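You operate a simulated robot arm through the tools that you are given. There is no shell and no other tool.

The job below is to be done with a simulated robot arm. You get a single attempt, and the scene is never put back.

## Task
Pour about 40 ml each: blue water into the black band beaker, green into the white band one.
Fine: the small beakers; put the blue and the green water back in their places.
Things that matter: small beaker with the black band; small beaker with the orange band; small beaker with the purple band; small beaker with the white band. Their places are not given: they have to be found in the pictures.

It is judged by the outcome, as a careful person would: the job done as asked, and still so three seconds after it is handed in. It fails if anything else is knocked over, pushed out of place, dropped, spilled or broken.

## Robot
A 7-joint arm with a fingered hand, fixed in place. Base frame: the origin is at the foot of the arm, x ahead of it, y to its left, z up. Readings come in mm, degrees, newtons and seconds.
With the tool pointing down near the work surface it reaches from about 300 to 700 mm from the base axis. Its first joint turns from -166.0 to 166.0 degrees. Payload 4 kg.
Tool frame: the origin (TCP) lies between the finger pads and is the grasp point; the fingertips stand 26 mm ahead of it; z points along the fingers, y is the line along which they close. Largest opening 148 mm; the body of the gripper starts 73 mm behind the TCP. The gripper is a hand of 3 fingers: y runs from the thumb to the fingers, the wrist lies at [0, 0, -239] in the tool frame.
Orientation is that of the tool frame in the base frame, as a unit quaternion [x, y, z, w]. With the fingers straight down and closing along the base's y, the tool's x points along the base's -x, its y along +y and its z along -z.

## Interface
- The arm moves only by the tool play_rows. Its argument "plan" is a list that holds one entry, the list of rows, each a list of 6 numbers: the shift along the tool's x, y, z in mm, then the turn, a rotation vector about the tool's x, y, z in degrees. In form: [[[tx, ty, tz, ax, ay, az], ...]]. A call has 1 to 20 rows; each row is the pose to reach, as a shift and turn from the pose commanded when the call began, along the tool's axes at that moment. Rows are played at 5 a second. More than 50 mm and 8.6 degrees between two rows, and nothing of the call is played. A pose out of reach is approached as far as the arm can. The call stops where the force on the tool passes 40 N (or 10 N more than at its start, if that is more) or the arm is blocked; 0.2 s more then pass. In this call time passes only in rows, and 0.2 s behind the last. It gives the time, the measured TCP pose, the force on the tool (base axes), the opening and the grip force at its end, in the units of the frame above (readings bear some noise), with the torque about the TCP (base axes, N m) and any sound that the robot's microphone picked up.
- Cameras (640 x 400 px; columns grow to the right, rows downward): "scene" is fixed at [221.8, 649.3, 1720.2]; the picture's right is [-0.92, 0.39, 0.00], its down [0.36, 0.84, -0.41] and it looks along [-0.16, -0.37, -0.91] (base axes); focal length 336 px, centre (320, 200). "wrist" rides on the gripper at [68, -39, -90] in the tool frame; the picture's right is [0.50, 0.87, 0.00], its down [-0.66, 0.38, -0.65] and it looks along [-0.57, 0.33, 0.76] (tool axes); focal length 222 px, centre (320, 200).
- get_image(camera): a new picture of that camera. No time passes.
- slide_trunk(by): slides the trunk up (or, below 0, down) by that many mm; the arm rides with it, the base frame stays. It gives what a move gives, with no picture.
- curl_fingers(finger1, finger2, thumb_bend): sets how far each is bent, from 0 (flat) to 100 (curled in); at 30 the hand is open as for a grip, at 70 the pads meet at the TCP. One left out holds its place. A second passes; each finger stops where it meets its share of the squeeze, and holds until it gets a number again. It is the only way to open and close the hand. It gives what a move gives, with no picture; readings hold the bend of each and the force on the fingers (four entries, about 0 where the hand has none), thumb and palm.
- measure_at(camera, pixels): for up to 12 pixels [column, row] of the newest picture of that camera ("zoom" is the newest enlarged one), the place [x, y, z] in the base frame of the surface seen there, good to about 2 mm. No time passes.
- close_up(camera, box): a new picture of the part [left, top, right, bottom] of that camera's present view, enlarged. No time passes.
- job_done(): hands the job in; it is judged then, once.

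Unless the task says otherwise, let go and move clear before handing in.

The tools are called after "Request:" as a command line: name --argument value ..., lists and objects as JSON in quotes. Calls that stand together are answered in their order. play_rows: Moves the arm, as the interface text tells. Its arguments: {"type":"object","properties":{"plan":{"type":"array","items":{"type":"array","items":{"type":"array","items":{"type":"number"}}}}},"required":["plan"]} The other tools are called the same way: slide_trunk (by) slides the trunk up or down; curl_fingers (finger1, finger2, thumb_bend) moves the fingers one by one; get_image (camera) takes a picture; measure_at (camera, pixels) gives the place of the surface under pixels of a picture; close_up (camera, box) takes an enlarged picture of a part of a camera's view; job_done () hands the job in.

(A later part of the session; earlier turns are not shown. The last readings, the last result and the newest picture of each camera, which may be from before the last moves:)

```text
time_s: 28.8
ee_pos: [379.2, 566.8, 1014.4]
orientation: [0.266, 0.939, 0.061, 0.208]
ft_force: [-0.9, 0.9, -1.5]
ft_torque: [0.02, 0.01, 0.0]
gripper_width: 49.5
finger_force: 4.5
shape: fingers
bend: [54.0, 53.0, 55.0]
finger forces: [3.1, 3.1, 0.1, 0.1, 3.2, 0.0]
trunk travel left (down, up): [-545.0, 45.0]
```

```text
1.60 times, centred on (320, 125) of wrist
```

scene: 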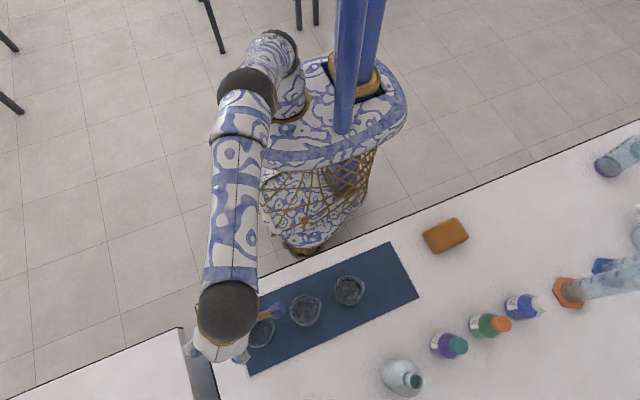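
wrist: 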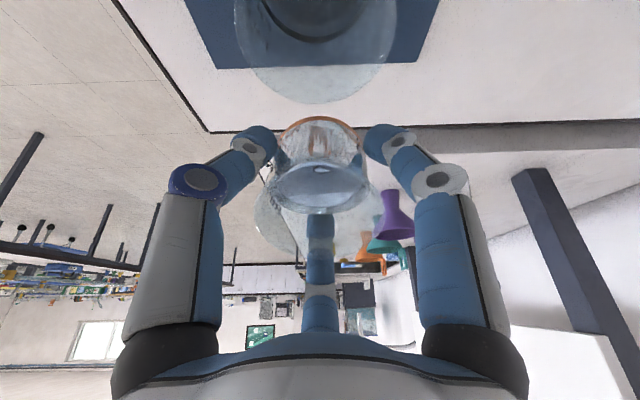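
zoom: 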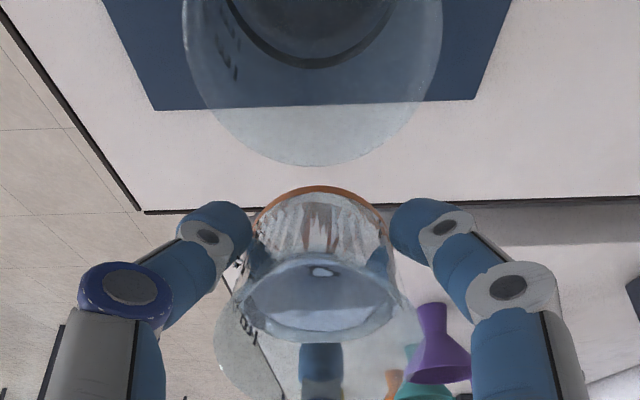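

Everything is aligned: the receiver (zoom px 310,60) is under the spout path. I'll tilt to 32° with the lip held at about x=339, z=1000 and check before any flow.

Request:
play_rows --plan '[[[1.2, -0.7, 3, -1.3, -2.1, 0], [2.45, -1.5, 5.9, -2.62, -4.26, 0], [3.5, -2.15, 8.3, -3.66, -5.96, 0], [3.5, -2.15, 8.3, -3.66, -5.96, 0], [3.5, -2.15, 8.3, -3.66, -5.96, 0]]]'

Request:
get_image --camera "wrist"

Request:
close_up --camera "wrist" --box '[220, 0, 420, 270]'

```text
time_s: 30.0
ee_pos: [378.4, 566.0, 1004.4]
orientation: [0.262, 0.925, 0.078, 0.264]
ft_force: [-0.6, 0.3, -1.1]
ft_torque: [-0.04, 0.01, -0.02]
gripper_width: 49.3
finger_force: 4.8
shape: fingers
bend: [54.0, 53.0, 55.0]
finger forces: [3.1, 3.2, 0.0, 0.1, 3.2, 0.0]
trunk travel left (down, up): [-545.0, 45.0]
```

```text
taken
```

wrist: 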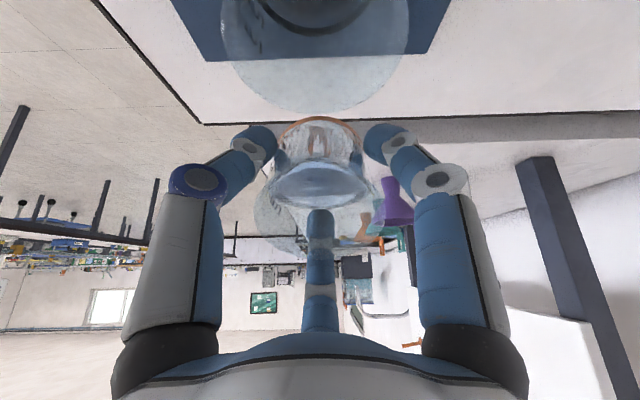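

```text
1.48 times, centred on (320, 135) of wrist
```

zoom: 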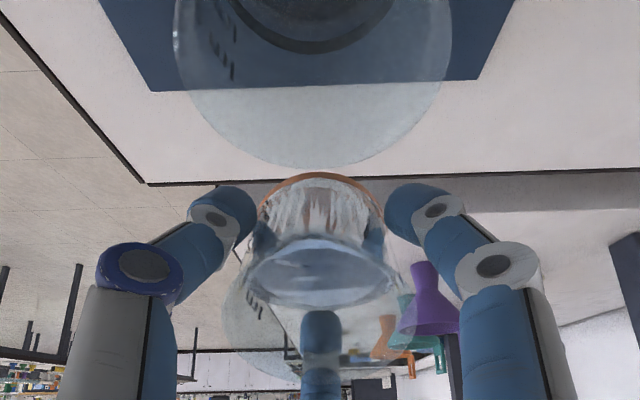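

No flow yet at 32°; the surface is near the spout. I'll tilt on to 36° with the lip fixed and hold briefly.

Request:
play_rows --plan '[[[-0.49, 0.3, -1.3, -1.05, -1.7, 0], [-0.93, 0.57, -2.5, -2.09, -3.41, 0], [-0.93, 0.57, -2.5, -2.09, -3.41, 0], [-0.93, 0.57, -2.5, -2.09, -3.41, 0], [-0.93, 0.57, -2.5, -2.09, -3.41, 0]]]'

Request:
get_image --camera "wrist"

Request:
close_up --camera "wrist" --box '[220, 0, 420, 270]'

```text
time_s: 31.2
ee_pos: [377.5, 565.7, 1007.2]
orientation: [0.259, 0.915, 0.087, 0.296]
ft_force: [0.0, -0.7, -1.7]
ft_torque: [-0.04, 0.0, 0.03]
gripper_width: 49.5
finger_force: 4.3
shape: fingers
bend: [54.0, 53.0, 55.0]
finger forces: [3.1, 3.2, 0.0, 0.0, 3.2, 0.0]
trunk travel left (down, up): [-545.0, 45.0]
```

```text
taken
```

wrist: 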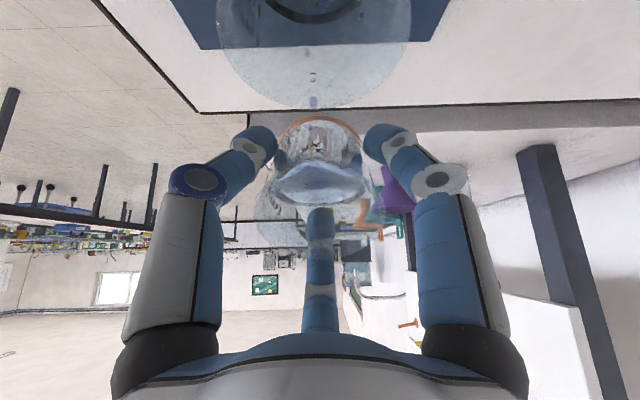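

```text
1.48 times, centred on (320, 135) of wrist
```

zoom: 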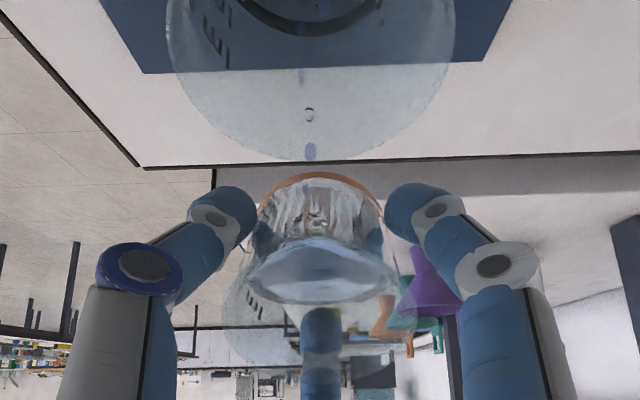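

Drops have appeared along px (310,105), (312,77) and (305,50). I'll measure them to make sure they fall inside the receiver.

Request:
measure_at --camera "zoom" --pixels '[[310, 152], [310, 148], [309, 114], [301, 77], [315, 237], [315, 15], [315, 243], [310, 32]]'

Request:
close_up --camera "wrist" --box '[260, 20, 380, 210]'

Request:
close_up --camera "scene" --box '[200, 280, 320, 380]'

```text
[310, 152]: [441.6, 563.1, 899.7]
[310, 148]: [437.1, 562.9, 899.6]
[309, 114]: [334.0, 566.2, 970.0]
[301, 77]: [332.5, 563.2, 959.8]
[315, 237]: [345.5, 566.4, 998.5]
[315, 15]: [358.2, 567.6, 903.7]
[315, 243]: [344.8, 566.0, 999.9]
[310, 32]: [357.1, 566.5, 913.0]
```

```text
2.11 times, centred on (320, 115) of wrist
```

zoom: 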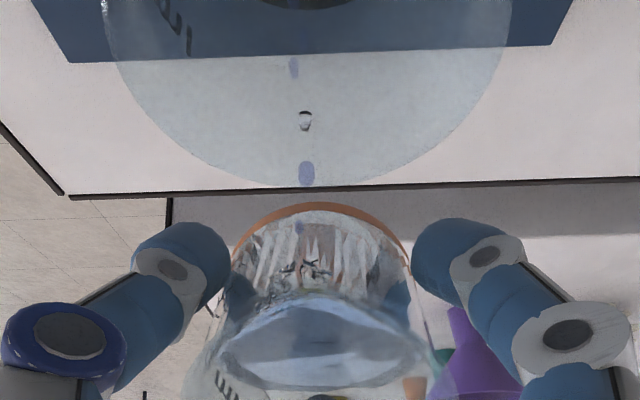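

```text
4.00 times, centred on (260, 330) of scene
```

zoom: 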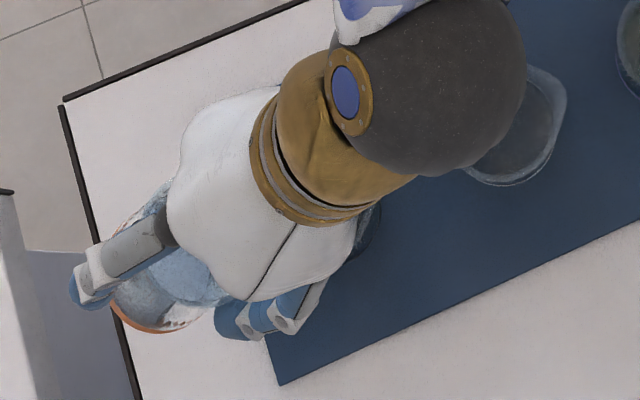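

The drops are at (334,566,970), inside the black beaker's mouth. I'll pour on at 40° for about 1.5 s, then ease back to 28° to check the level.

Request:
play_rows --plan '[[[-0.56, 0.35, -1.25, -1.05, -1.7, 0], [-0.94, 0.58, -2.53, -2.09, -3.41, 0], [-0.94, 0.58, -2.53, -2.09, -3.41, 0], [-0.94, 0.58, -2.53, -2.09, -3.41, 0], [-0.94, 0.58, -2.53, -2.09, -3.41, 0], [-0.94, 0.58, -2.53, -2.09, -3.41, 0], [-0.94, 0.58, -2.53, -2.09, -3.41, 0], [-0.94, 0.58, -2.53, -2.09, -3.41, 0], [-0.1, 0.07, 0.35, 2.1, 3.4, 0], [-0.2, 0.13, 0.7, 4.19, 6.81, 0], [-0.2, 0.13, 0.7, 4.19, 6.81, 0], [-0.2, 0.13, 0.7, 4.19, 6.81, 0], [-0.2, 0.13, 0.7, 4.19, 6.81, 0]]]'

Request:
get_image --camera "wrist"

Request:
close_up --camera "wrist" --box '[220, 0, 420, 270]'

Request:
close_up --camera "wrist" --box '[230, 0, 410, 110]'

```text
time_s: 34.0
ee_pos: [378.7, 567.0, 1006.4]
orientation: [0.264, 0.934, 0.069, 0.231]
ft_force: [0.0, 0.2, -0.6]
ft_torque: [0.0, 0.0, 0.01]
gripper_width: 49.2
finger_force: 4.1
shape: fingers
bend: [54.0, 53.0, 55.0]
finger forces: [3.2, 3.0, 0.1, 0.0, 3.0, 0.0]
trunk travel left (down, up): [-545.0, 45.0]
```

```text
taken
```

wrist: 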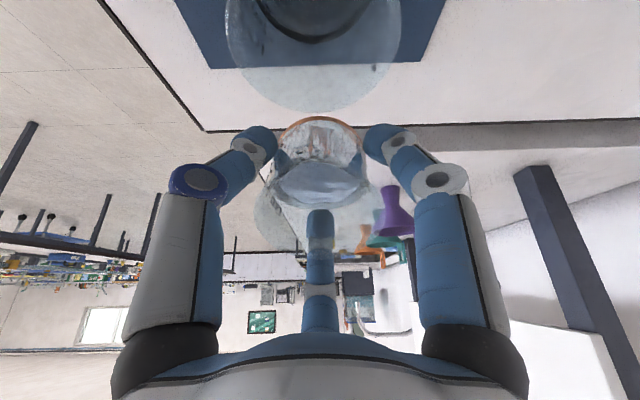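

```text
1.48 times, centred on (320, 135) of wrist
```

zoom: 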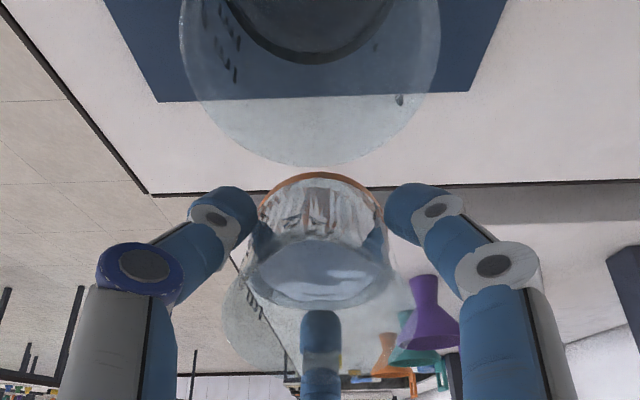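

```text
3.56 times, centred on (320, 55) of wrist
```

zoom: 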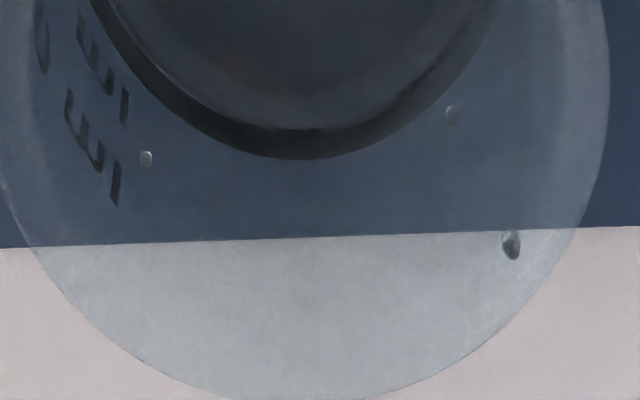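

There are a few droplets (zoom px 512,245; 452,113; 146,158). I'll check where they are and the level inside the receiver.

Request:
measure_at --camera "zoom" --pixels '[[512, 245], [452, 115], [146, 158], [300, 20], [250, 40], [350, 40], [300, 60], [300, 100], [300, 125], [300, 145], [115, 185], [110, 70]]'

Request:
close_up --camera "scene" --box '[200, 280, 320, 380]'

```text
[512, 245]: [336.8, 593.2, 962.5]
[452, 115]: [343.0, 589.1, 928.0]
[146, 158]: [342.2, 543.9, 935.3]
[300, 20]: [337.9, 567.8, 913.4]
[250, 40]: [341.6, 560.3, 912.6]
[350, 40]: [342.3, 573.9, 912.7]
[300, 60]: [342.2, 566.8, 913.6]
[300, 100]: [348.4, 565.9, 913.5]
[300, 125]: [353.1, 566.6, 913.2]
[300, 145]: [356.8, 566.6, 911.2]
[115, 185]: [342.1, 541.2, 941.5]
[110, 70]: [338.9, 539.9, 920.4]
```

```text
4.00 times, centred on (260, 330) of scene
```

zoom: 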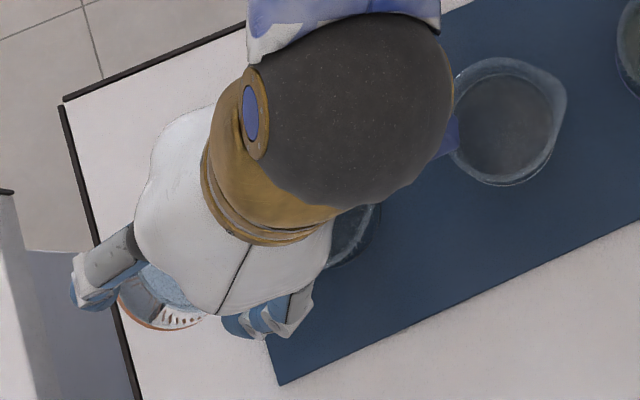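

The receiver level is at z≈913 (about 13 ml), and the droplets sit on its inner wall. From the geometry, 40 ml should read about z≈926 and the final tilt should be about 50°. I'll lower the lip by about 10 mm to reduce splash and pour slowly up to 44°, then ease back.

Request:
play_rows --plan '[[[1.07, -0.65, 1.94, -2.09, -3.41, 0], [2.29, -1.41, 3.78, -4.19, -6.81, 0], [3.66, -2.24, 5.53, -6.28, -10.22, 0], [3.71, -2.28, 5.33, -6.8, -11.07, 0], [3.77, -2.31, 5.13, -7.33, -11.92, 0], [3.77, -2.31, 5.13, -7.33, -11.92, 0], [3.86, -2.37, 4.9, -7.85, -12.78, 0], [3.86, -2.37, 4.9, -7.85, -12.78, 0], [3.95, -2.43, 4.67, -8.37, -13.63, 0], [3.95, -2.43, 4.67, -8.37, -13.63, 0], [3.95, -2.43, 4.67, -8.37, -13.63, 0], [3.95, -2.43, 4.67, -8.37, -13.63, 0], [3.95, -2.43, 4.67, -8.37, -13.63, 0], [3.0, -1.85, 5, -6.28, -10.22, 0], [2.29, -1.41, 3.78, -4.19, -6.81, 0], [1.07, -0.65, 1.94, -2.09, -3.41, 0], [0, 0, 0, 0, 0, 0], [0, 0, 0, 0, 0, 0]]]'

Request:
close_up --camera "wrist" --box '[220, 0, 420, 270]'

Request:
close_up --camera "wrist" --box '[230, 0, 410, 110]'

Request:
measure_at --camera "zoom" --pixels '[[300, 20], [250, 40], [350, 40], [300, 60], [300, 80], [200, 20], [400, 20], [300, 100], [230, 60], [370, 60]]'

```text
time_s: 37.8
ee_pos: [378.4, 565.9, 1005.8]
orientation: [0.263, 0.934, 0.069, 0.231]
ft_force: [0.1, -0.1, -0.4]
ft_torque: [0.01, -0.02, -0.02]
gripper_width: 48.8
finger_force: 4.7
shape: fingers
bend: [54.0, 53.0, 55.0]
finger forces: [3.3, 2.9, 0.0, 0.1, 2.9, 0.0]
trunk travel left (down, up): [-545.0, 45.0]
```

```text
1.48 times, centred on (320, 135) of wrist
```

zoom: 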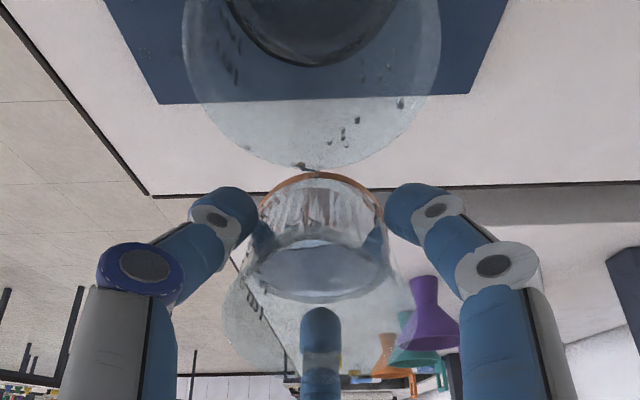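

```text
3.56 times, centred on (320, 55) of wrist
```

zoom: 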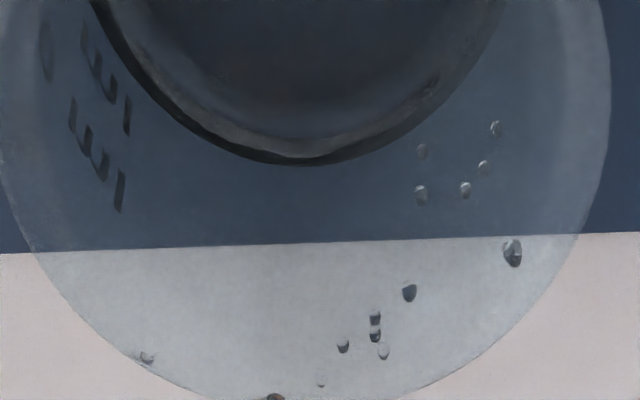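

```text
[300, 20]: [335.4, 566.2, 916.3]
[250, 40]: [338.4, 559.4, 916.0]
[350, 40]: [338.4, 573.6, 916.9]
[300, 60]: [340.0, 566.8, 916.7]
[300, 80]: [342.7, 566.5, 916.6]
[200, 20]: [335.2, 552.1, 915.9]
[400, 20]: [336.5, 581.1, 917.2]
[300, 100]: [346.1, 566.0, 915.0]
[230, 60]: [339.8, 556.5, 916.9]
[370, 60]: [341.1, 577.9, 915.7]
```

The level is z≈916.5 (about 20 ml), but droplets sit high on the +x wall, so I'll move the lip about 7 mm further over the receiver's middle. Then I'll pour on up to 48° and tilt back quickly.

Request:
play_rows --plan '[[[1.02, -0.63, -0.3, -2.09, -3.41, 0], [3.7, -2.27, -1.63, -4.19, -6.81, 0], [6.13, -3.77, -3.93, -6.28, -10.22, 0], [6.81, -4.19, -3.91, -8.37, -13.63, 0], [6.95, -4.27, -4.2, -8.9, -14.5, 0], [7.07, -4.34, -4.41, -9.42, -15.33, 0], [7.07, -4.34, -4.41, -9.42, -15.33, 0], [7.0, -4.3, -5, -9.95, -16.2, 0], [6.97, -4.28, -5.7, -10.47, -17.03, 0], [6.97, -4.28, -5.7, -10.47, -17.03, 0], [6.97, -4.28, -5.7, -10.47, -17.03, 0], [6.97, -4.28, -5.7, -10.47, -17.03, 0], [6.97, -4.28, -5.7, -10.47, -17.03, 0], [4.93, -3.03, -6.6, -6.28, -10.22, 0], [2.34, -1.44, -10.2, -2.09, -3.41, 0], [0.92, -0.56, -10.8, 0, 0, 0], [0.92, -0.56, -10.8, 0, 0, 0]]]'

Request:
close_up --camera "wrist" --box '[220, 0, 420, 270]'

Request:
close_up --camera "wrist" --box '[230, 0, 410, 110]'

Request:
measure_at --camera "zoom" --pixels '[[300, 20], [250, 30], [350, 30], [300, 50], [300, 70], [200, 15], [400, 15], [230, 50], [370, 50]]'

```text
time_s: 41.4
ee_pos: [372.3, 565.5, 1014.8]
orientation: [0.265, 0.934, 0.068, 0.231]
ft_force: [1.0, 0.2, -0.9]
ft_torque: [0.03, 0.03, -0.01]
gripper_width: 48.5
finger_force: 4.4
shape: fingers
bend: [54.0, 53.0, 55.0]
finger forces: [3.1, 3.0, 0.1, 0.0, 2.9, 0.1]
trunk travel left (down, up): [-545.0, 45.0]
```

```text
1.48 times, centred on (320, 135) of wrist
```

zoom: 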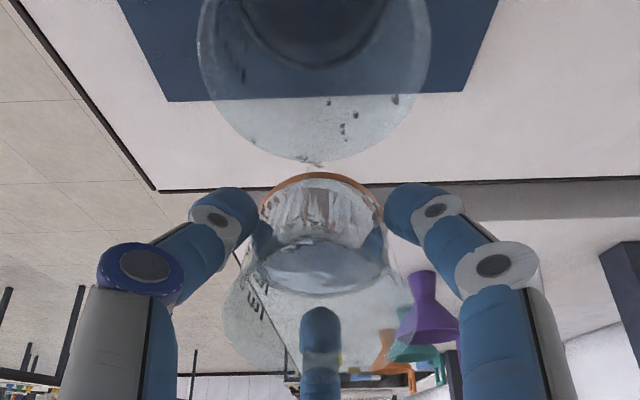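

```text
3.56 times, centred on (320, 55) of wrist
```

zoom: 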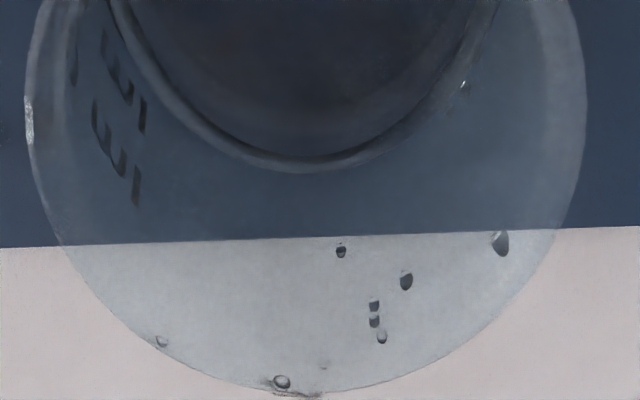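

```text
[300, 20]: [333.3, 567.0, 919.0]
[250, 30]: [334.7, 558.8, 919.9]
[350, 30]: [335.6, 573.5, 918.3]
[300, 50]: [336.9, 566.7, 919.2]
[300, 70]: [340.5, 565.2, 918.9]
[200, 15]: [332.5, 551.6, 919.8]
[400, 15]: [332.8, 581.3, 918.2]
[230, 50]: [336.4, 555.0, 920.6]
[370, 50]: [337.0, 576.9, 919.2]
```

The level is z≈919 (about 26 ml). There's a mark at the receiver's rim (zoom px 300,392), so I'll check where it is.

Request:
measure_at --camera "zoom" --pixels '[[280, 382], [300, 393], [320, 396], [500, 243], [405, 280], [340, 250], [160, 342], [300, 388]]'

Request:
close_up --camera "wrist" --box '[280, 80, 360, 140]'

Request:
close_up --camera "scene" --box '[200, 280, 320, 380]'

```text
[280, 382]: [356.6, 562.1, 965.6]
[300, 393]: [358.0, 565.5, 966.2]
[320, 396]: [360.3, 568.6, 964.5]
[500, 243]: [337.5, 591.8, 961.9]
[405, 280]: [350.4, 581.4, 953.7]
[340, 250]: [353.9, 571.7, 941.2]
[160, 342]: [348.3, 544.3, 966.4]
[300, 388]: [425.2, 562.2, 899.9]
```

```text
6.67 times, centred on (320, 110) of wrist
```

zoom: 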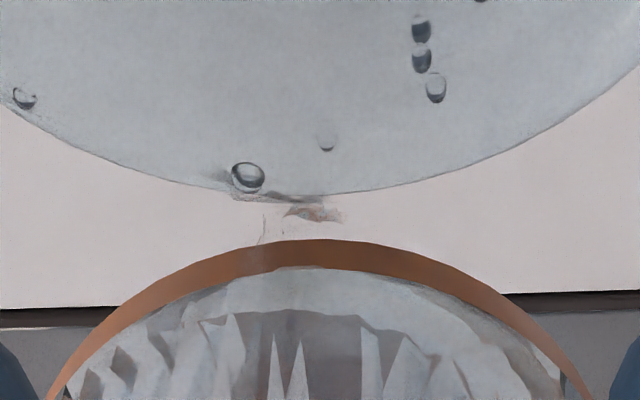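

```text
4.00 times, centred on (260, 330) of scene
```

zoom: 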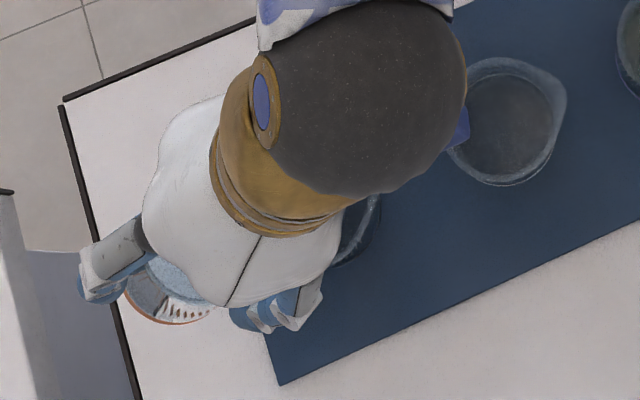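

That mark is a droplet on the inner rim and the surroundings look dry. I'll look at the graduations to calibrate what 40 ml means.

Request:
close_up --camera "wrist" --box '[230, 0, 300, 60]'

Request:
close_up --camera "scene" --box '[280, 285, 330, 335]'

```text
6.67 times, centred on (265, 30) of wrist
```

zoom: 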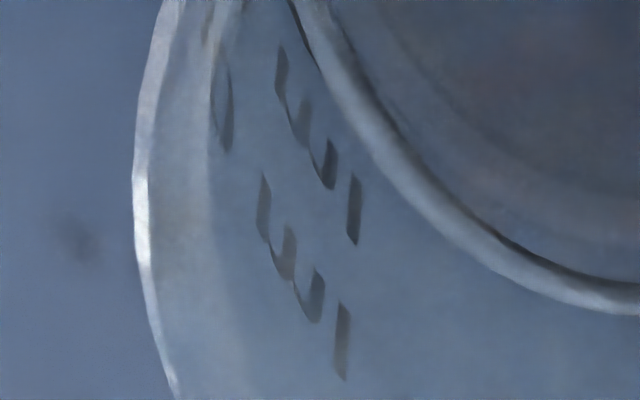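

```text
8.00 times, centred on (305, 310) of scene
```

zoom: 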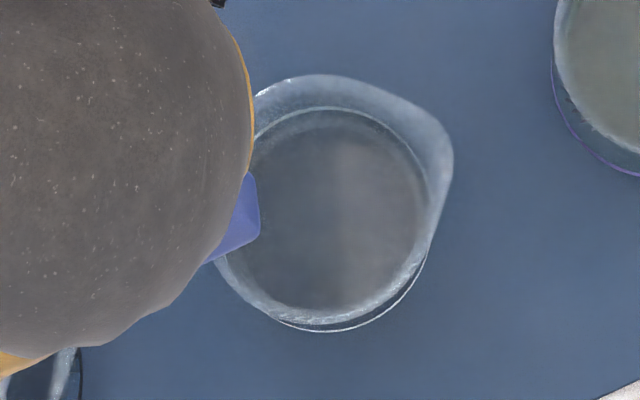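

Request:
close_up --camera "wrist" --box '[230, 0, 300, 60]'

Request:
measure_at --camera "zoom" --pixels '[[353, 185], [353, 210], [353, 238], [343, 310], [341, 340], [341, 372], [328, 165], [317, 300], [281, 70], [264, 200], [227, 120]]'

```text
6.67 times, centred on (265, 30) of wrist
```

zoom: 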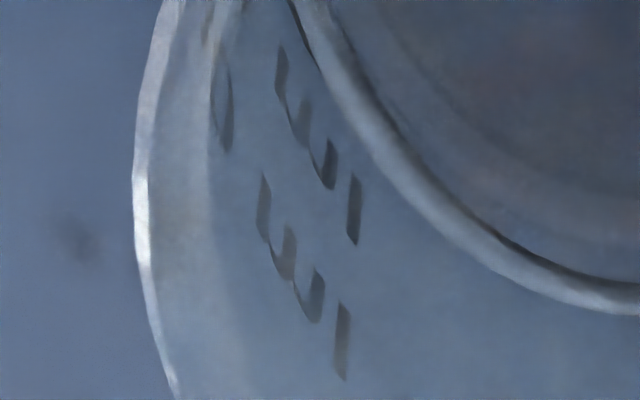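

```text
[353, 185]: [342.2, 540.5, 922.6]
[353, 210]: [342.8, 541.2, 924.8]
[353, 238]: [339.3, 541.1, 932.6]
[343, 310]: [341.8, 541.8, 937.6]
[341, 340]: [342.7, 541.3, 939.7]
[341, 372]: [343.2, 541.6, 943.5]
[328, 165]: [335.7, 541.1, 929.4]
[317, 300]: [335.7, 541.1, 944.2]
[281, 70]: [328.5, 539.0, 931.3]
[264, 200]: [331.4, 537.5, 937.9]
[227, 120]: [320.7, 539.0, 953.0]
```

The lower label centres at z≈926 and the upper at z≈941, consistent with 40 and 80 ml, which puts 40 ml near z≈925. I'll find the water's edge to get the inner radius and cross-check.

Request:
close_up --camera "wrist" --box '[240, 0, 400, 60]'

Request:
measure_at --camera "zoom" --pixels '[[90, 20], [110, 20], [130, 20], [150, 20], [170, 20], [450, 20], [470, 20], [490, 20], [510, 20], [300, 150], [300, 165], [300, 180]]'

```text
4.00 times, centred on (320, 30) of wrist
```

zoom: 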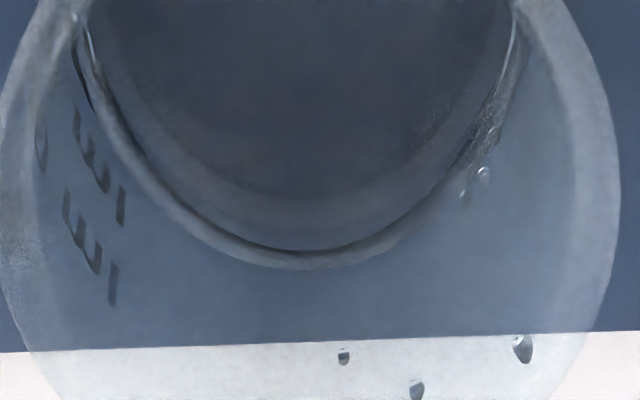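

```text
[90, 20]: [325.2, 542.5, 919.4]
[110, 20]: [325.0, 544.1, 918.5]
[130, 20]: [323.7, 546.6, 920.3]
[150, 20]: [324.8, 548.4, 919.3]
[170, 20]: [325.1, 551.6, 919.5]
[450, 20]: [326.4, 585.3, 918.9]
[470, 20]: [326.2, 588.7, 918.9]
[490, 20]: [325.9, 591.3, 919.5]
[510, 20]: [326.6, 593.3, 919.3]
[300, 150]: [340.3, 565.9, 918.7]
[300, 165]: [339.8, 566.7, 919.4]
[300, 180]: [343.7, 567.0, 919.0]
```

The inner radius is about 26.8 mm, so 40 ml corresponds to z≈925; I'm at 919 now (about 27 ml). I'll pour on up to 52° with a short hold, then tilt back.

Request:
play_rows --plan '[[[3.44, -2.11, 4.19, -4.19, -6.81, 0], [5.89, -3.62, 6.85, -8.37, -13.63, 0], [6.45, -3.96, 5.94, -10.47, -17.03, 0], [6.37, -3.91, 5.25, -10.99, -17.88, 0], [6.3, -3.87, 4.56, -11.51, -18.74, 0], [6.3, -3.87, 4.56, -11.51, -18.74, 0], [6.29, -3.86, 3.9, -12.03, -19.6, 0], [6.29, -3.86, 3.9, -12.03, -19.6, 0], [6.28, -3.86, 3.22, -12.56, -20.44, 0], [6.28, -3.86, 3.22, -12.56, -20.44, 0], [6.28, -3.86, 3.22, -12.56, -20.44, 0], [6.28, -3.86, 3.22, -12.56, -20.44, 0], [6.28, -3.86, 3.22, -12.56, -20.44, 0], [4.3, -2.64, 3.32, -8.37, -13.63, 0], [2.24, -1.38, 1.55, -4.19, -6.81, 0], [0, 0, 0, 0, 0, 0], [0, 0, 0, 0, 0, 0]]]'

Request:
close_up --camera "wrist" --box '[220, 0, 420, 270]'

Request:
close_up --camera "wrist" --box '[230, 0, 410, 110]'

Request:
measure_at --camera "zoom" --pixels '[[300, 20], [250, 30], [350, 30], [300, 50], [300, 70], [200, 15], [400, 15], [230, 50], [370, 50], [320, 30], [280, 30], [280, 10]]'

```text
time_s: 45.0
ee_pos: [373.3, 565.9, 1016.2]
orientation: [0.264, 0.934, 0.068, 0.232]
ft_force: [0.1, -0.4, -0.6]
ft_torque: [0.0, 0.04, -0.02]
gripper_width: 48.4
finger_force: 4.6
shape: fingers
bend: [54.0, 53.0, 55.0]
finger forces: [3.1, 2.9, 0.1, 0.0, 2.7, 0.0]
trunk travel left (down, up): [-545.0, 45.0]
```

```text
1.48 times, centred on (320, 135) of wrist
```

zoom: 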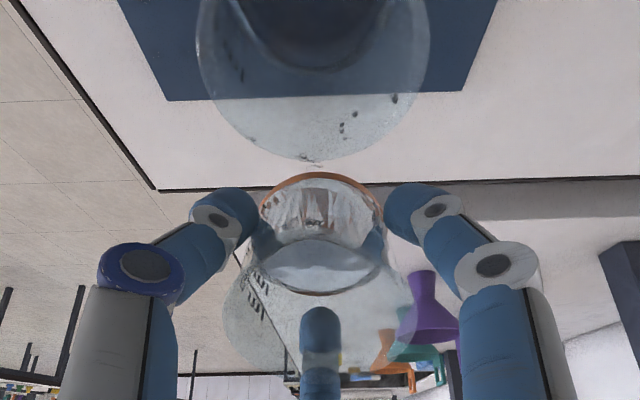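

```text
3.56 times, centred on (320, 55) of wrist
```

zoom: 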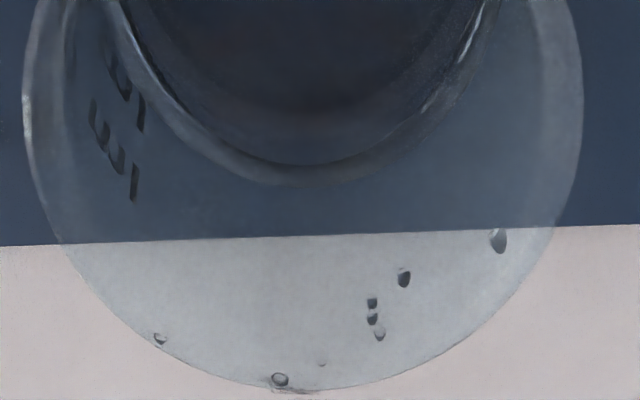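

```text
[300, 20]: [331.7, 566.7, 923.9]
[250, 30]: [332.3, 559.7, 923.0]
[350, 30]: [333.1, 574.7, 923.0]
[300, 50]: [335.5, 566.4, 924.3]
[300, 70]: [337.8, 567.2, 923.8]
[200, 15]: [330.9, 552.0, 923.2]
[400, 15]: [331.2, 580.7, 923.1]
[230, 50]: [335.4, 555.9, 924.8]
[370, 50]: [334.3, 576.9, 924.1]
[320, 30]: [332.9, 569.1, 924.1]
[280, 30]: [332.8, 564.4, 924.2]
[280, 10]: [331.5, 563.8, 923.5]
```

The level is z≈923.8 (about 38 ml), at the middle of the lower label. One more brief pour to about 53.5° should bring it to about 40 ml.

Request:
play_rows --plan '[[[3.44, -2.11, 4.19, -4.19, -6.81, 0], [5.89, -3.62, 6.85, -8.37, -13.63, 0], [6.45, -3.96, 5.94, -10.47, -17.03, 0], [6.28, -3.86, 3.22, -12.56, -20.44, 0], [6.25, -3.84, 2.7, -12.95, -21.1, 0], [6.22, -3.82, 2.24, -13.35, -21.72, 0], [6.22, -3.82, 2.24, -13.35, -21.72, 0], [6.22, -3.82, 2.24, -13.35, -21.72, 0], [6.22, -3.82, 2.24, -13.35, -21.72, 0], [4.3, -2.64, 3.32, -9.2, -15, 0], [2.24, -1.38, 1.55, -4.6, -7.5, 0], [0, 0, 0, 0, 0, 0], [0, 0, 0, 0, 0, 0], [0, 0, 0, 0, 0, 0]]]'

Request:
close_up --camera "wrist" --box '[220, 0, 420, 270]'

Request:
close_up --camera "wrist" --box '[230, 0, 410, 110]'

Request:
measure_at --camera "zoom" --pixels '[[300, 20], [250, 30], [350, 30], [300, 50], [300, 70], [200, 15], [400, 15], [230, 50], [370, 50], [320, 30], [280, 30], [280, 10]]'

```text
refused: row 11 steps farther than a row can; nothing moved
```

```text
1.48 times, centred on (320, 135) of wrist
```

zoom: 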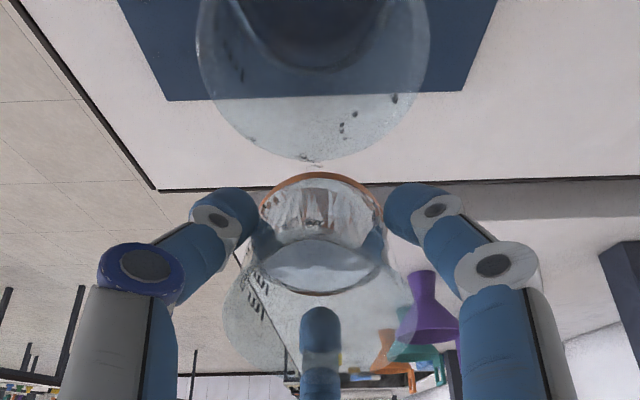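

```text
3.56 times, centred on (320, 55) of wrist
```

zoom: 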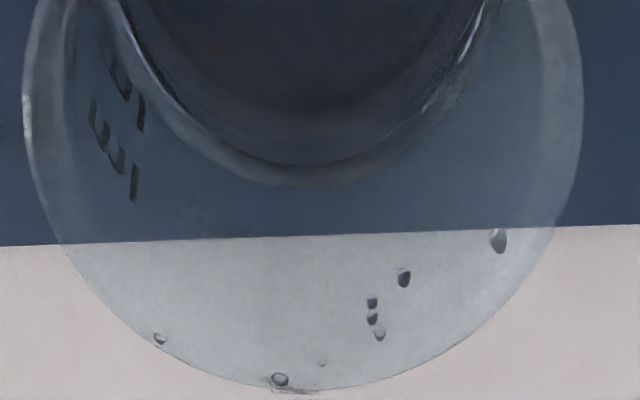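

```text
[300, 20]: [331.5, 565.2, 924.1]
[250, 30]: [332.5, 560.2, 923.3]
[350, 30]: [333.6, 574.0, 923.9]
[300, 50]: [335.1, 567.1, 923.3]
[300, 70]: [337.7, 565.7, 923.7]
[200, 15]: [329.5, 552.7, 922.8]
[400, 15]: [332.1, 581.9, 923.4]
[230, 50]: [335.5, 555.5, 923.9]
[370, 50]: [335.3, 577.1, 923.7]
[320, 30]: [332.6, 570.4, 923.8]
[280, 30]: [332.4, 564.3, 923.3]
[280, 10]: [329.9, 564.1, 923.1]
```

That call was refused because one return step was too big, and nothing moved. I'll send it again with smaller return steps.

Request:
play_rows --plan '[[[3.44, -2.11, 4.19, -4.19, -6.81, 0], [5.89, -3.62, 6.85, -8.37, -13.63, 0], [6.45, -3.96, 5.94, -10.47, -17.03, 0], [6.28, -3.86, 3.22, -12.56, -20.44, 0], [6.25, -3.84, 2.7, -12.95, -21.1, 0], [6.22, -3.82, 2.24, -13.35, -21.72, 0], [6.22, -3.82, 2.24, -13.35, -21.72, 0], [6.22, -3.82, 2.24, -13.35, -21.72, 0], [6.22, -3.82, 2.24, -13.35, -21.72, 0], [4.9, -3.0, 3.4, -9.4, -15.3, 0], [2.9, -1.8, 2, -5.4, -8.8, 0], [1, -0.6, 0.5, -1.8, -2.9, 0], [0, 0, 0, 0, 0, 0], [0, 0, 0, 0, 0, 0]]]'

Request:
close_up --camera "wrist" --box '[220, 0, 420, 270]'

Request:
close_up --camera "wrist" --box '[230, 0, 410, 110]'

Request:
measure_at --camera "zoom" --pixels '[[300, 20], [250, 30], [350, 30], [300, 50], [300, 70], [200, 15], [400, 15], [230, 50], [370, 50], [320, 30], [280, 30], [280, 10]]'

```text
time_s: 48.0
ee_pos: [371.5, 567.2, 1013.9]
orientation: [0.265, 0.934, 0.067, 0.231]
ft_force: [-0.4, 0.2, -1.2]
ft_torque: [-0.03, 0.01, 0.02]
gripper_width: 47.8
finger_force: 4.3
shape: fingers
bend: [54.0, 53.0, 55.0]
finger forces: [2.7, 2.8, 0.0, 0.0, 2.5, 0.0]
trunk travel left (down, up): [-545.0, 45.0]
```

```text
1.48 times, centred on (320, 135) of wrist
```

zoom: 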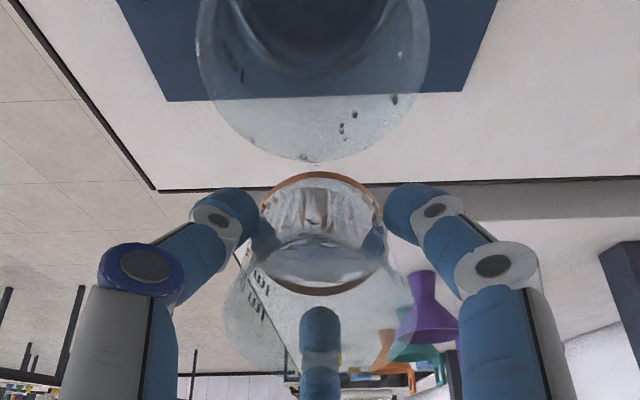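

```text
3.56 times, centred on (320, 55) of wrist
```

zoom: 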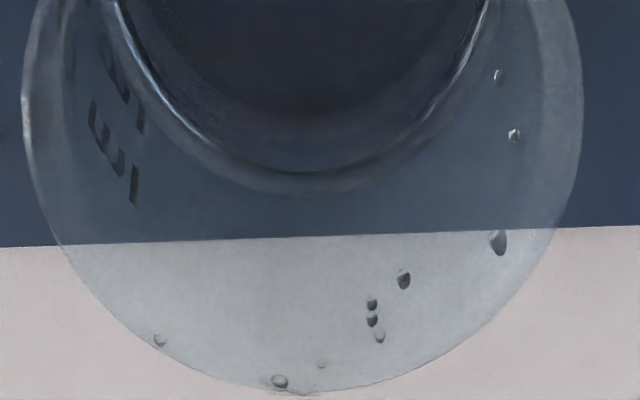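

```text
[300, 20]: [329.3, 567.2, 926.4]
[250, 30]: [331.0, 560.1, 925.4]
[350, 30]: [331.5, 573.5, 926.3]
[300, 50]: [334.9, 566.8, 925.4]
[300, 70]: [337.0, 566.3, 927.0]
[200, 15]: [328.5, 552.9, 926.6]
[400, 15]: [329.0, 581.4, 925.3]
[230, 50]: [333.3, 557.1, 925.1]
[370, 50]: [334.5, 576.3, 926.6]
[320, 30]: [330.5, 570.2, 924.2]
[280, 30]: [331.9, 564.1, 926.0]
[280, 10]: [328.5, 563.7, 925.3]
```

The black beaker now reads z≈925.8, level with its 40 ml label, so the blue pour is done. I'll lift, bring the source upright over the same area and start back.

Request:
play_rows --plan '[[[-2.4, 1.5, -5.3, 0, 0, 0], [-3.4, 2.1, -18.2, 1.57, 2.55, 0], [2.3, -1.4, -37.6, 5.23, 8.5, 0], [13.3, -8.2, -55.8, 9.2, 15, 0], [25.2, -15.5, -67.8, 12.56, 20.4, 0], [35.8, -22, -74.4, 14.6, 23.76, 0], [43.3, -26.6, -79.1, 14.6, 23.76, 0], [43.3, -26.6, -79.1, 14.6, 23.76, 0]]]'

Request:
get_image --camera "wrist"

Request:
close_up --camera "wrist" --box '[180, 50, 460, 250]'

Request:
get_image --camera "scene"

```text
time_s: 49.8
ee_pos: [289.4, 567.6, 1062.2]
orientation: [0.272, 0.962, 0.003, -0.002]
ft_force: [0.6, -0.4, -1.1]
ft_torque: [0.02, -0.02, -0.01]
gripper_width: 47.8
finger_force: 3.5
shape: fingers
bend: [54.0, 53.0, 55.0]
finger forces: [2.7, 2.8, 0.0, 0.2, 2.4, 0.1]
trunk travel left (down, up): [-545.0, 45.0]
```

```text
taken
```

wrist: 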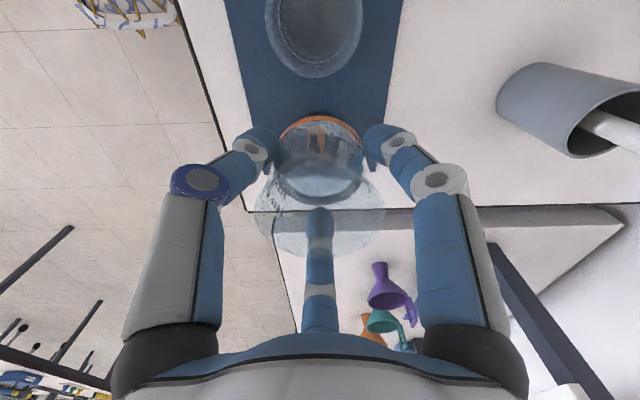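

```text
2.00 times, centred on (320, 150) of wrist
```

zoom: 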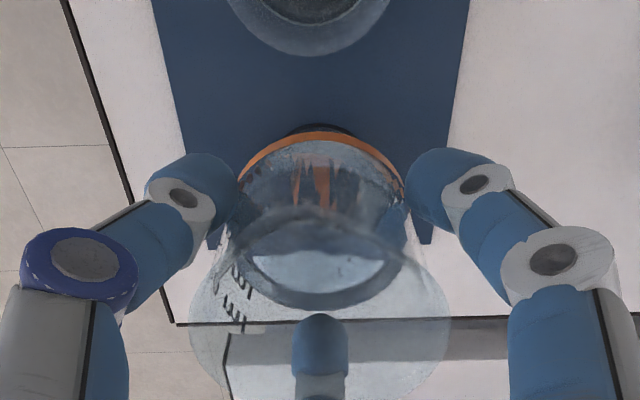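

```text
taken
```

scene: 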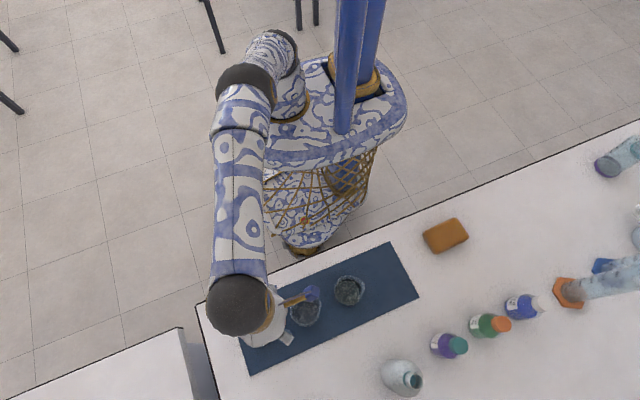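

The beaker is upright, the grip is steady, and the white beaker still looks empty and clean. I'll carry the source back above its home spot.

Request:
play_rows --plan '[[[3.4, -2.1, 0, 0, 0, 0], [11.9, -7.3, 0, 0, 0, 0], [25.5, -15.7, 0, 0, 0, 0], [40.9, -25.1, 0, 0, 0, 0], [56.2, -34.5, 0, 0, 0, 0], [71.5, -44, 0, 0, 0, 0], [86.9, -53.4, 0, 0, 0, 0], [102.2, -62.8, 0, 0, 0, 0], [117.5, -72.2, 0, 0, 0, 0], [132.8, -81.7, 0, 0, 0, 0], [148.2, -91.1, 0, 0, 0, 0], [163.5, -100.5, 0, 0, 0, 0], [178.8, -109.9, 0, 0, 0, 0], [194.2, -119.3, 0, 0, 0, 0], [209.5, -128.8, 0, 0, 0, 0], [221.4, -136.1, 0, 0, 0, 0], [229.9, -141.3, 0, 0, 0, 0], [235.9, -145, 0, 0, 0, 0], [238.8, -146.8, 0, 0, 0, 0], [238.8, -146.8, 0, 0, 0, 0]]]'

Request:
play_rows --plan '[[[0, 0, 0.1, 0, 0, 0]]]'

Request:
close_up --camera "wrist" --box '[180, 50, 460, 250]'

Request:
get_image --camera "scene"

Request:
close_up --camera "scene" --box '[220, 260, 380, 380]'

```text
time_s: 54.0
ee_pos: [9.8, 565.9, 1060.7]
orientation: [0.272, 0.962, 0.003, 0.0]
ft_force: [0.0, 0.6, -0.5]
ft_torque: [-0.02, -0.02, 0.0]
gripper_width: 47.9
finger_force: 4.5
shape: fingers
bend: [54.0, 53.0, 55.0]
finger forces: [2.5, 2.8, 0.1, 0.1, 2.2, 0.0]
trunk travel left (down, up): [-545.0, 45.0]
```

```text
time_s: 54.4
ee_pos: [10.2, 565.8, 1061.1]
orientation: [0.272, 0.962, 0.002, -0.001]
ft_force: [0.0, 0.7, -1.1]
ft_torque: [-0.02, 0.0, 0.02]
gripper_width: 47.7
finger_force: 3.9
shape: fingers
bend: [54.0, 53.0, 55.0]
finger forces: [2.6, 3.0, 0.0, 0.0, 2.3, 0.0]
trunk travel left (down, up): [-545.0, 45.0]
```

```text
2.00 times, centred on (320, 150) of wrist
```

zoom: 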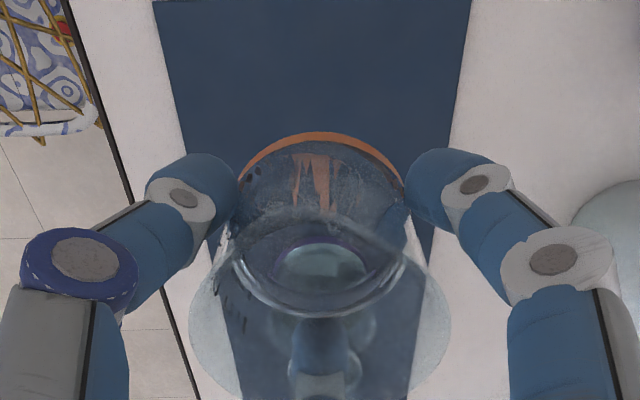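

```text
taken
```

scene: 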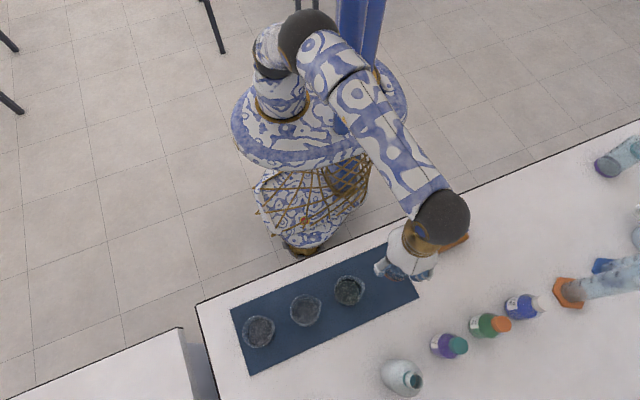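

```text
3.33 times, centred on (300, 320) of scene
```

zoom: 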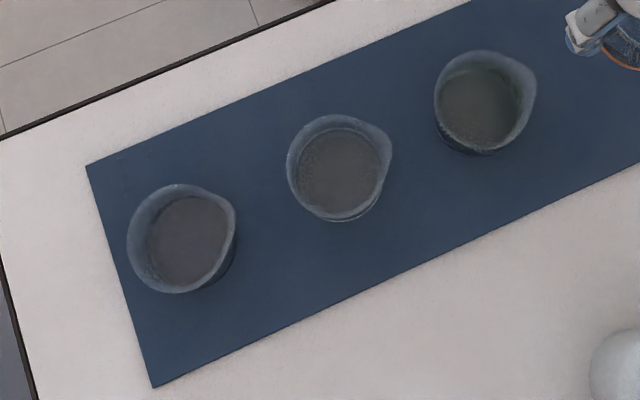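

No spill is visible on the mat or table. I'll lower the orange-band beaker back to its place, slowing near the mat.

Request:
play_rows --plan '[[[0, 0, 6, 0, 0, 0], [0, 0, 18, 0, 0, 0], [0, 0, 34, 0, 0, 0], [0, 0, 50, 0, 0, 0], [0, 0, 66, 0, 0, 0], [0, 0, 80, 0, 0, 0], [0, 0, 92, 0, 0, 0], [0, 0, 100, 0, 0, 0], [0, 0, 104, 0, 0, 0], [0, 0, 106, 0, 0, 0], [0, 0, 107, 0, 0, 0]]]'

Request:
close_up --camera "wrist" --box '[180, 50, 460, 250]'

```text
time_s: 56.8
ee_pos: [9.7, 567.9, 953.4]
orientation: [0.272, 0.962, 0.003, 0.0]
ft_force: [0.3, 0.0, -0.6]
ft_torque: [0.0, 0.01, -0.01]
gripper_width: 47.3
finger_force: 3.6
shape: fingers
bend: [54.0, 53.0, 55.0]
finger forces: [2.6, 2.9, 0.0, 0.0, 2.4, 0.0]
trunk travel left (down, up): [-545.0, 45.0]
```

```text
2.00 times, centred on (320, 150) of wrist
```

zoom: 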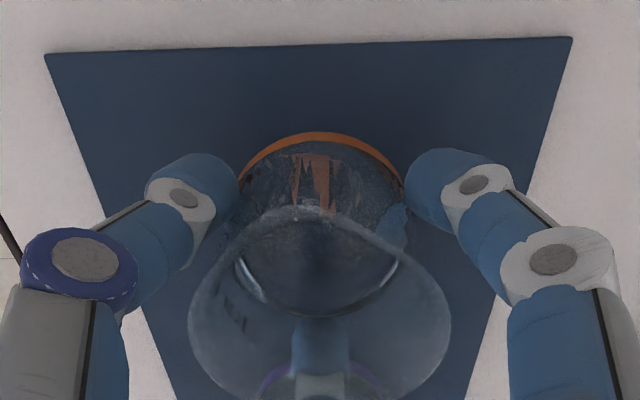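

I'm at z≈953.5 with no contact yet, so I'll lower in 1 mm steps watching the vertical force.

Request:
play_rows --plan '[[[0, 0, 0.7, 0, 0, 0], [0, 0, 1.4, 0, 0, 0], [0, 0, 2, 0, 0, 0], [0, 0, 2, 0, 0, 0]]]'

Request:
play_rows --plan '[[[0, 0, 0.5, 0, 0, 0], [0, 0, 1, 0, 0, 0], [0, 0, 1, 0, 0, 0]]]'

Request:
play_rows --plan '[[[0, 0, 0.3, 0, 0, 0], [0, 0, 0.5, 0, 0, 0], [0, 0, 0.5, 0, 0, 0]]]'

Request:
close_up --camera "wrist" --box '[180, 50, 460, 250]'

```text
time_s: 57.8
ee_pos: [9.7, 566.0, 953.0]
orientation: [0.272, 0.962, 0.003, 0.0]
ft_force: [0.4, -0.1, -1.1]
ft_torque: [-0.01, 0.01, -0.01]
gripper_width: 47.6
finger_force: 3.7
shape: fingers
bend: [54.0, 53.0, 55.0]
finger forces: [2.6, 3.0, 0.0, 0.1, 2.3, 0.0]
trunk travel left (down, up): [-545.0, 45.0]
```

```text
time_s: 58.6
ee_pos: [10.9, 566.6, 950.9]
orientation: [0.272, 0.962, 0.003, 0.0]
ft_force: [0.6, 0.4, -0.6]
ft_torque: [-0.01, -0.02, -0.01]
gripper_width: 47.5
finger_force: 3.9
shape: fingers
bend: [54.0, 53.0, 55.0]
finger forces: [2.6, 2.9, 0.1, 0.1, 2.4, 0.1]
trunk travel left (down, up): [-545.0, 45.0]
```

```text
time_s: 59.4
ee_pos: [10.7, 567.5, 951.4]
orientation: [0.272, 0.962, 0.004, 0.0]
ft_force: [-1.0, 0.6, 2.4]
ft_torque: [-0.04, 0.03, 0.0]
gripper_width: 47.3
finger_force: 4.5
shape: fingers
bend: [54.0, 53.0, 55.0]
finger forces: [2.8, 2.9, 0.0, 0.0, 2.7, 0.0]
trunk travel left (down, up): [-545.0, 45.0]
```

```text
2.00 times, centred on (320, 150) of wrist
```

zoom: 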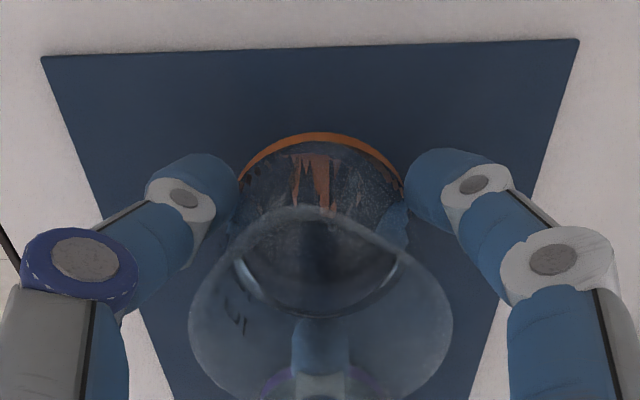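

The vertical force went to +2.4 N, so the beaker is on the mat at its place. I'll release in small steps.

Request:
curl_fingers --finger1 55 --finger2 54.5 --thumb_bend 54.5

Request:
curl_fingers --finger1 52 --finger2 52 --thumb_bend 52

Request:
curl_fingers --finger1 50 --finger2 50 --thumb_bend 50

Request:
close_up --camera "wrist" --box '[180, 50, 460, 250]'

```text
time_s: 60.4
ee_pos: [11.3, 566.5, 951.4]
orientation: [0.272, 0.962, 0.003, 0.0]
ft_force: [1.0, -0.6, 1.7]
ft_torque: [0.01, 0.01, 0.02]
gripper_width: 49.4
finger_force: 1.0
shape: fingers
bend: [54.0, 53.0, 54.0]
finger forces: [1.0, 1.0, 0.1, 0.0, 0.6, 0.0]
trunk travel left (down, up): [-545.0, 45.0]
```

```text
time_s: 61.4
ee_pos: [10.8, 567.1, 951.1]
orientation: [0.273, 0.962, 0.003, 0.0]
ft_force: [-0.2, 0.4, 0.6]
ft_torque: [0.03, 0.01, 0.0]
gripper_width: 54.9
finger_force: 0.0
shape: fingers
bend: [52.0, 52.0, 52.0]
finger forces: [0.0, 0.1, 0.0, 0.1, 0.0, 0.1]
trunk travel left (down, up): [-545.0, 45.0]
```

```text
time_s: 62.4
ee_pos: [11.1, 566.7, 951.8]
orientation: [0.272, 0.962, 0.002, 0.0]
ft_force: [-0.1, -0.3, 0.1]
ft_torque: [-0.02, 0.02, 0.0]
gripper_width: 61.2
finger_force: 0.0
shape: fingers
bend: [50.0, 50.0, 50.0]
finger forces: [0.1, 0.0, 0.0, 0.0, 0.0, 0.0]
trunk travel left (down, up): [-545.0, 45.0]
```

```text
2.00 times, centred on (320, 150) of wrist
```

zoom: 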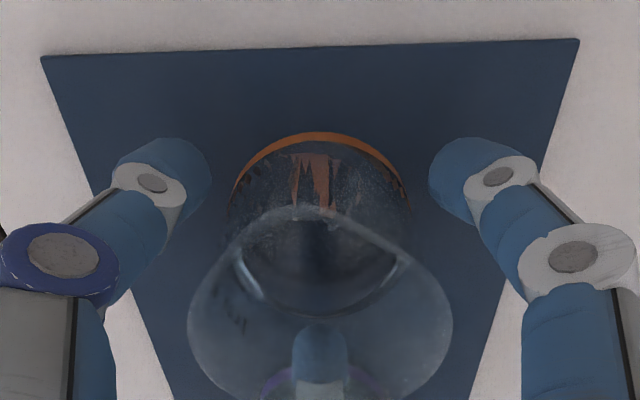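

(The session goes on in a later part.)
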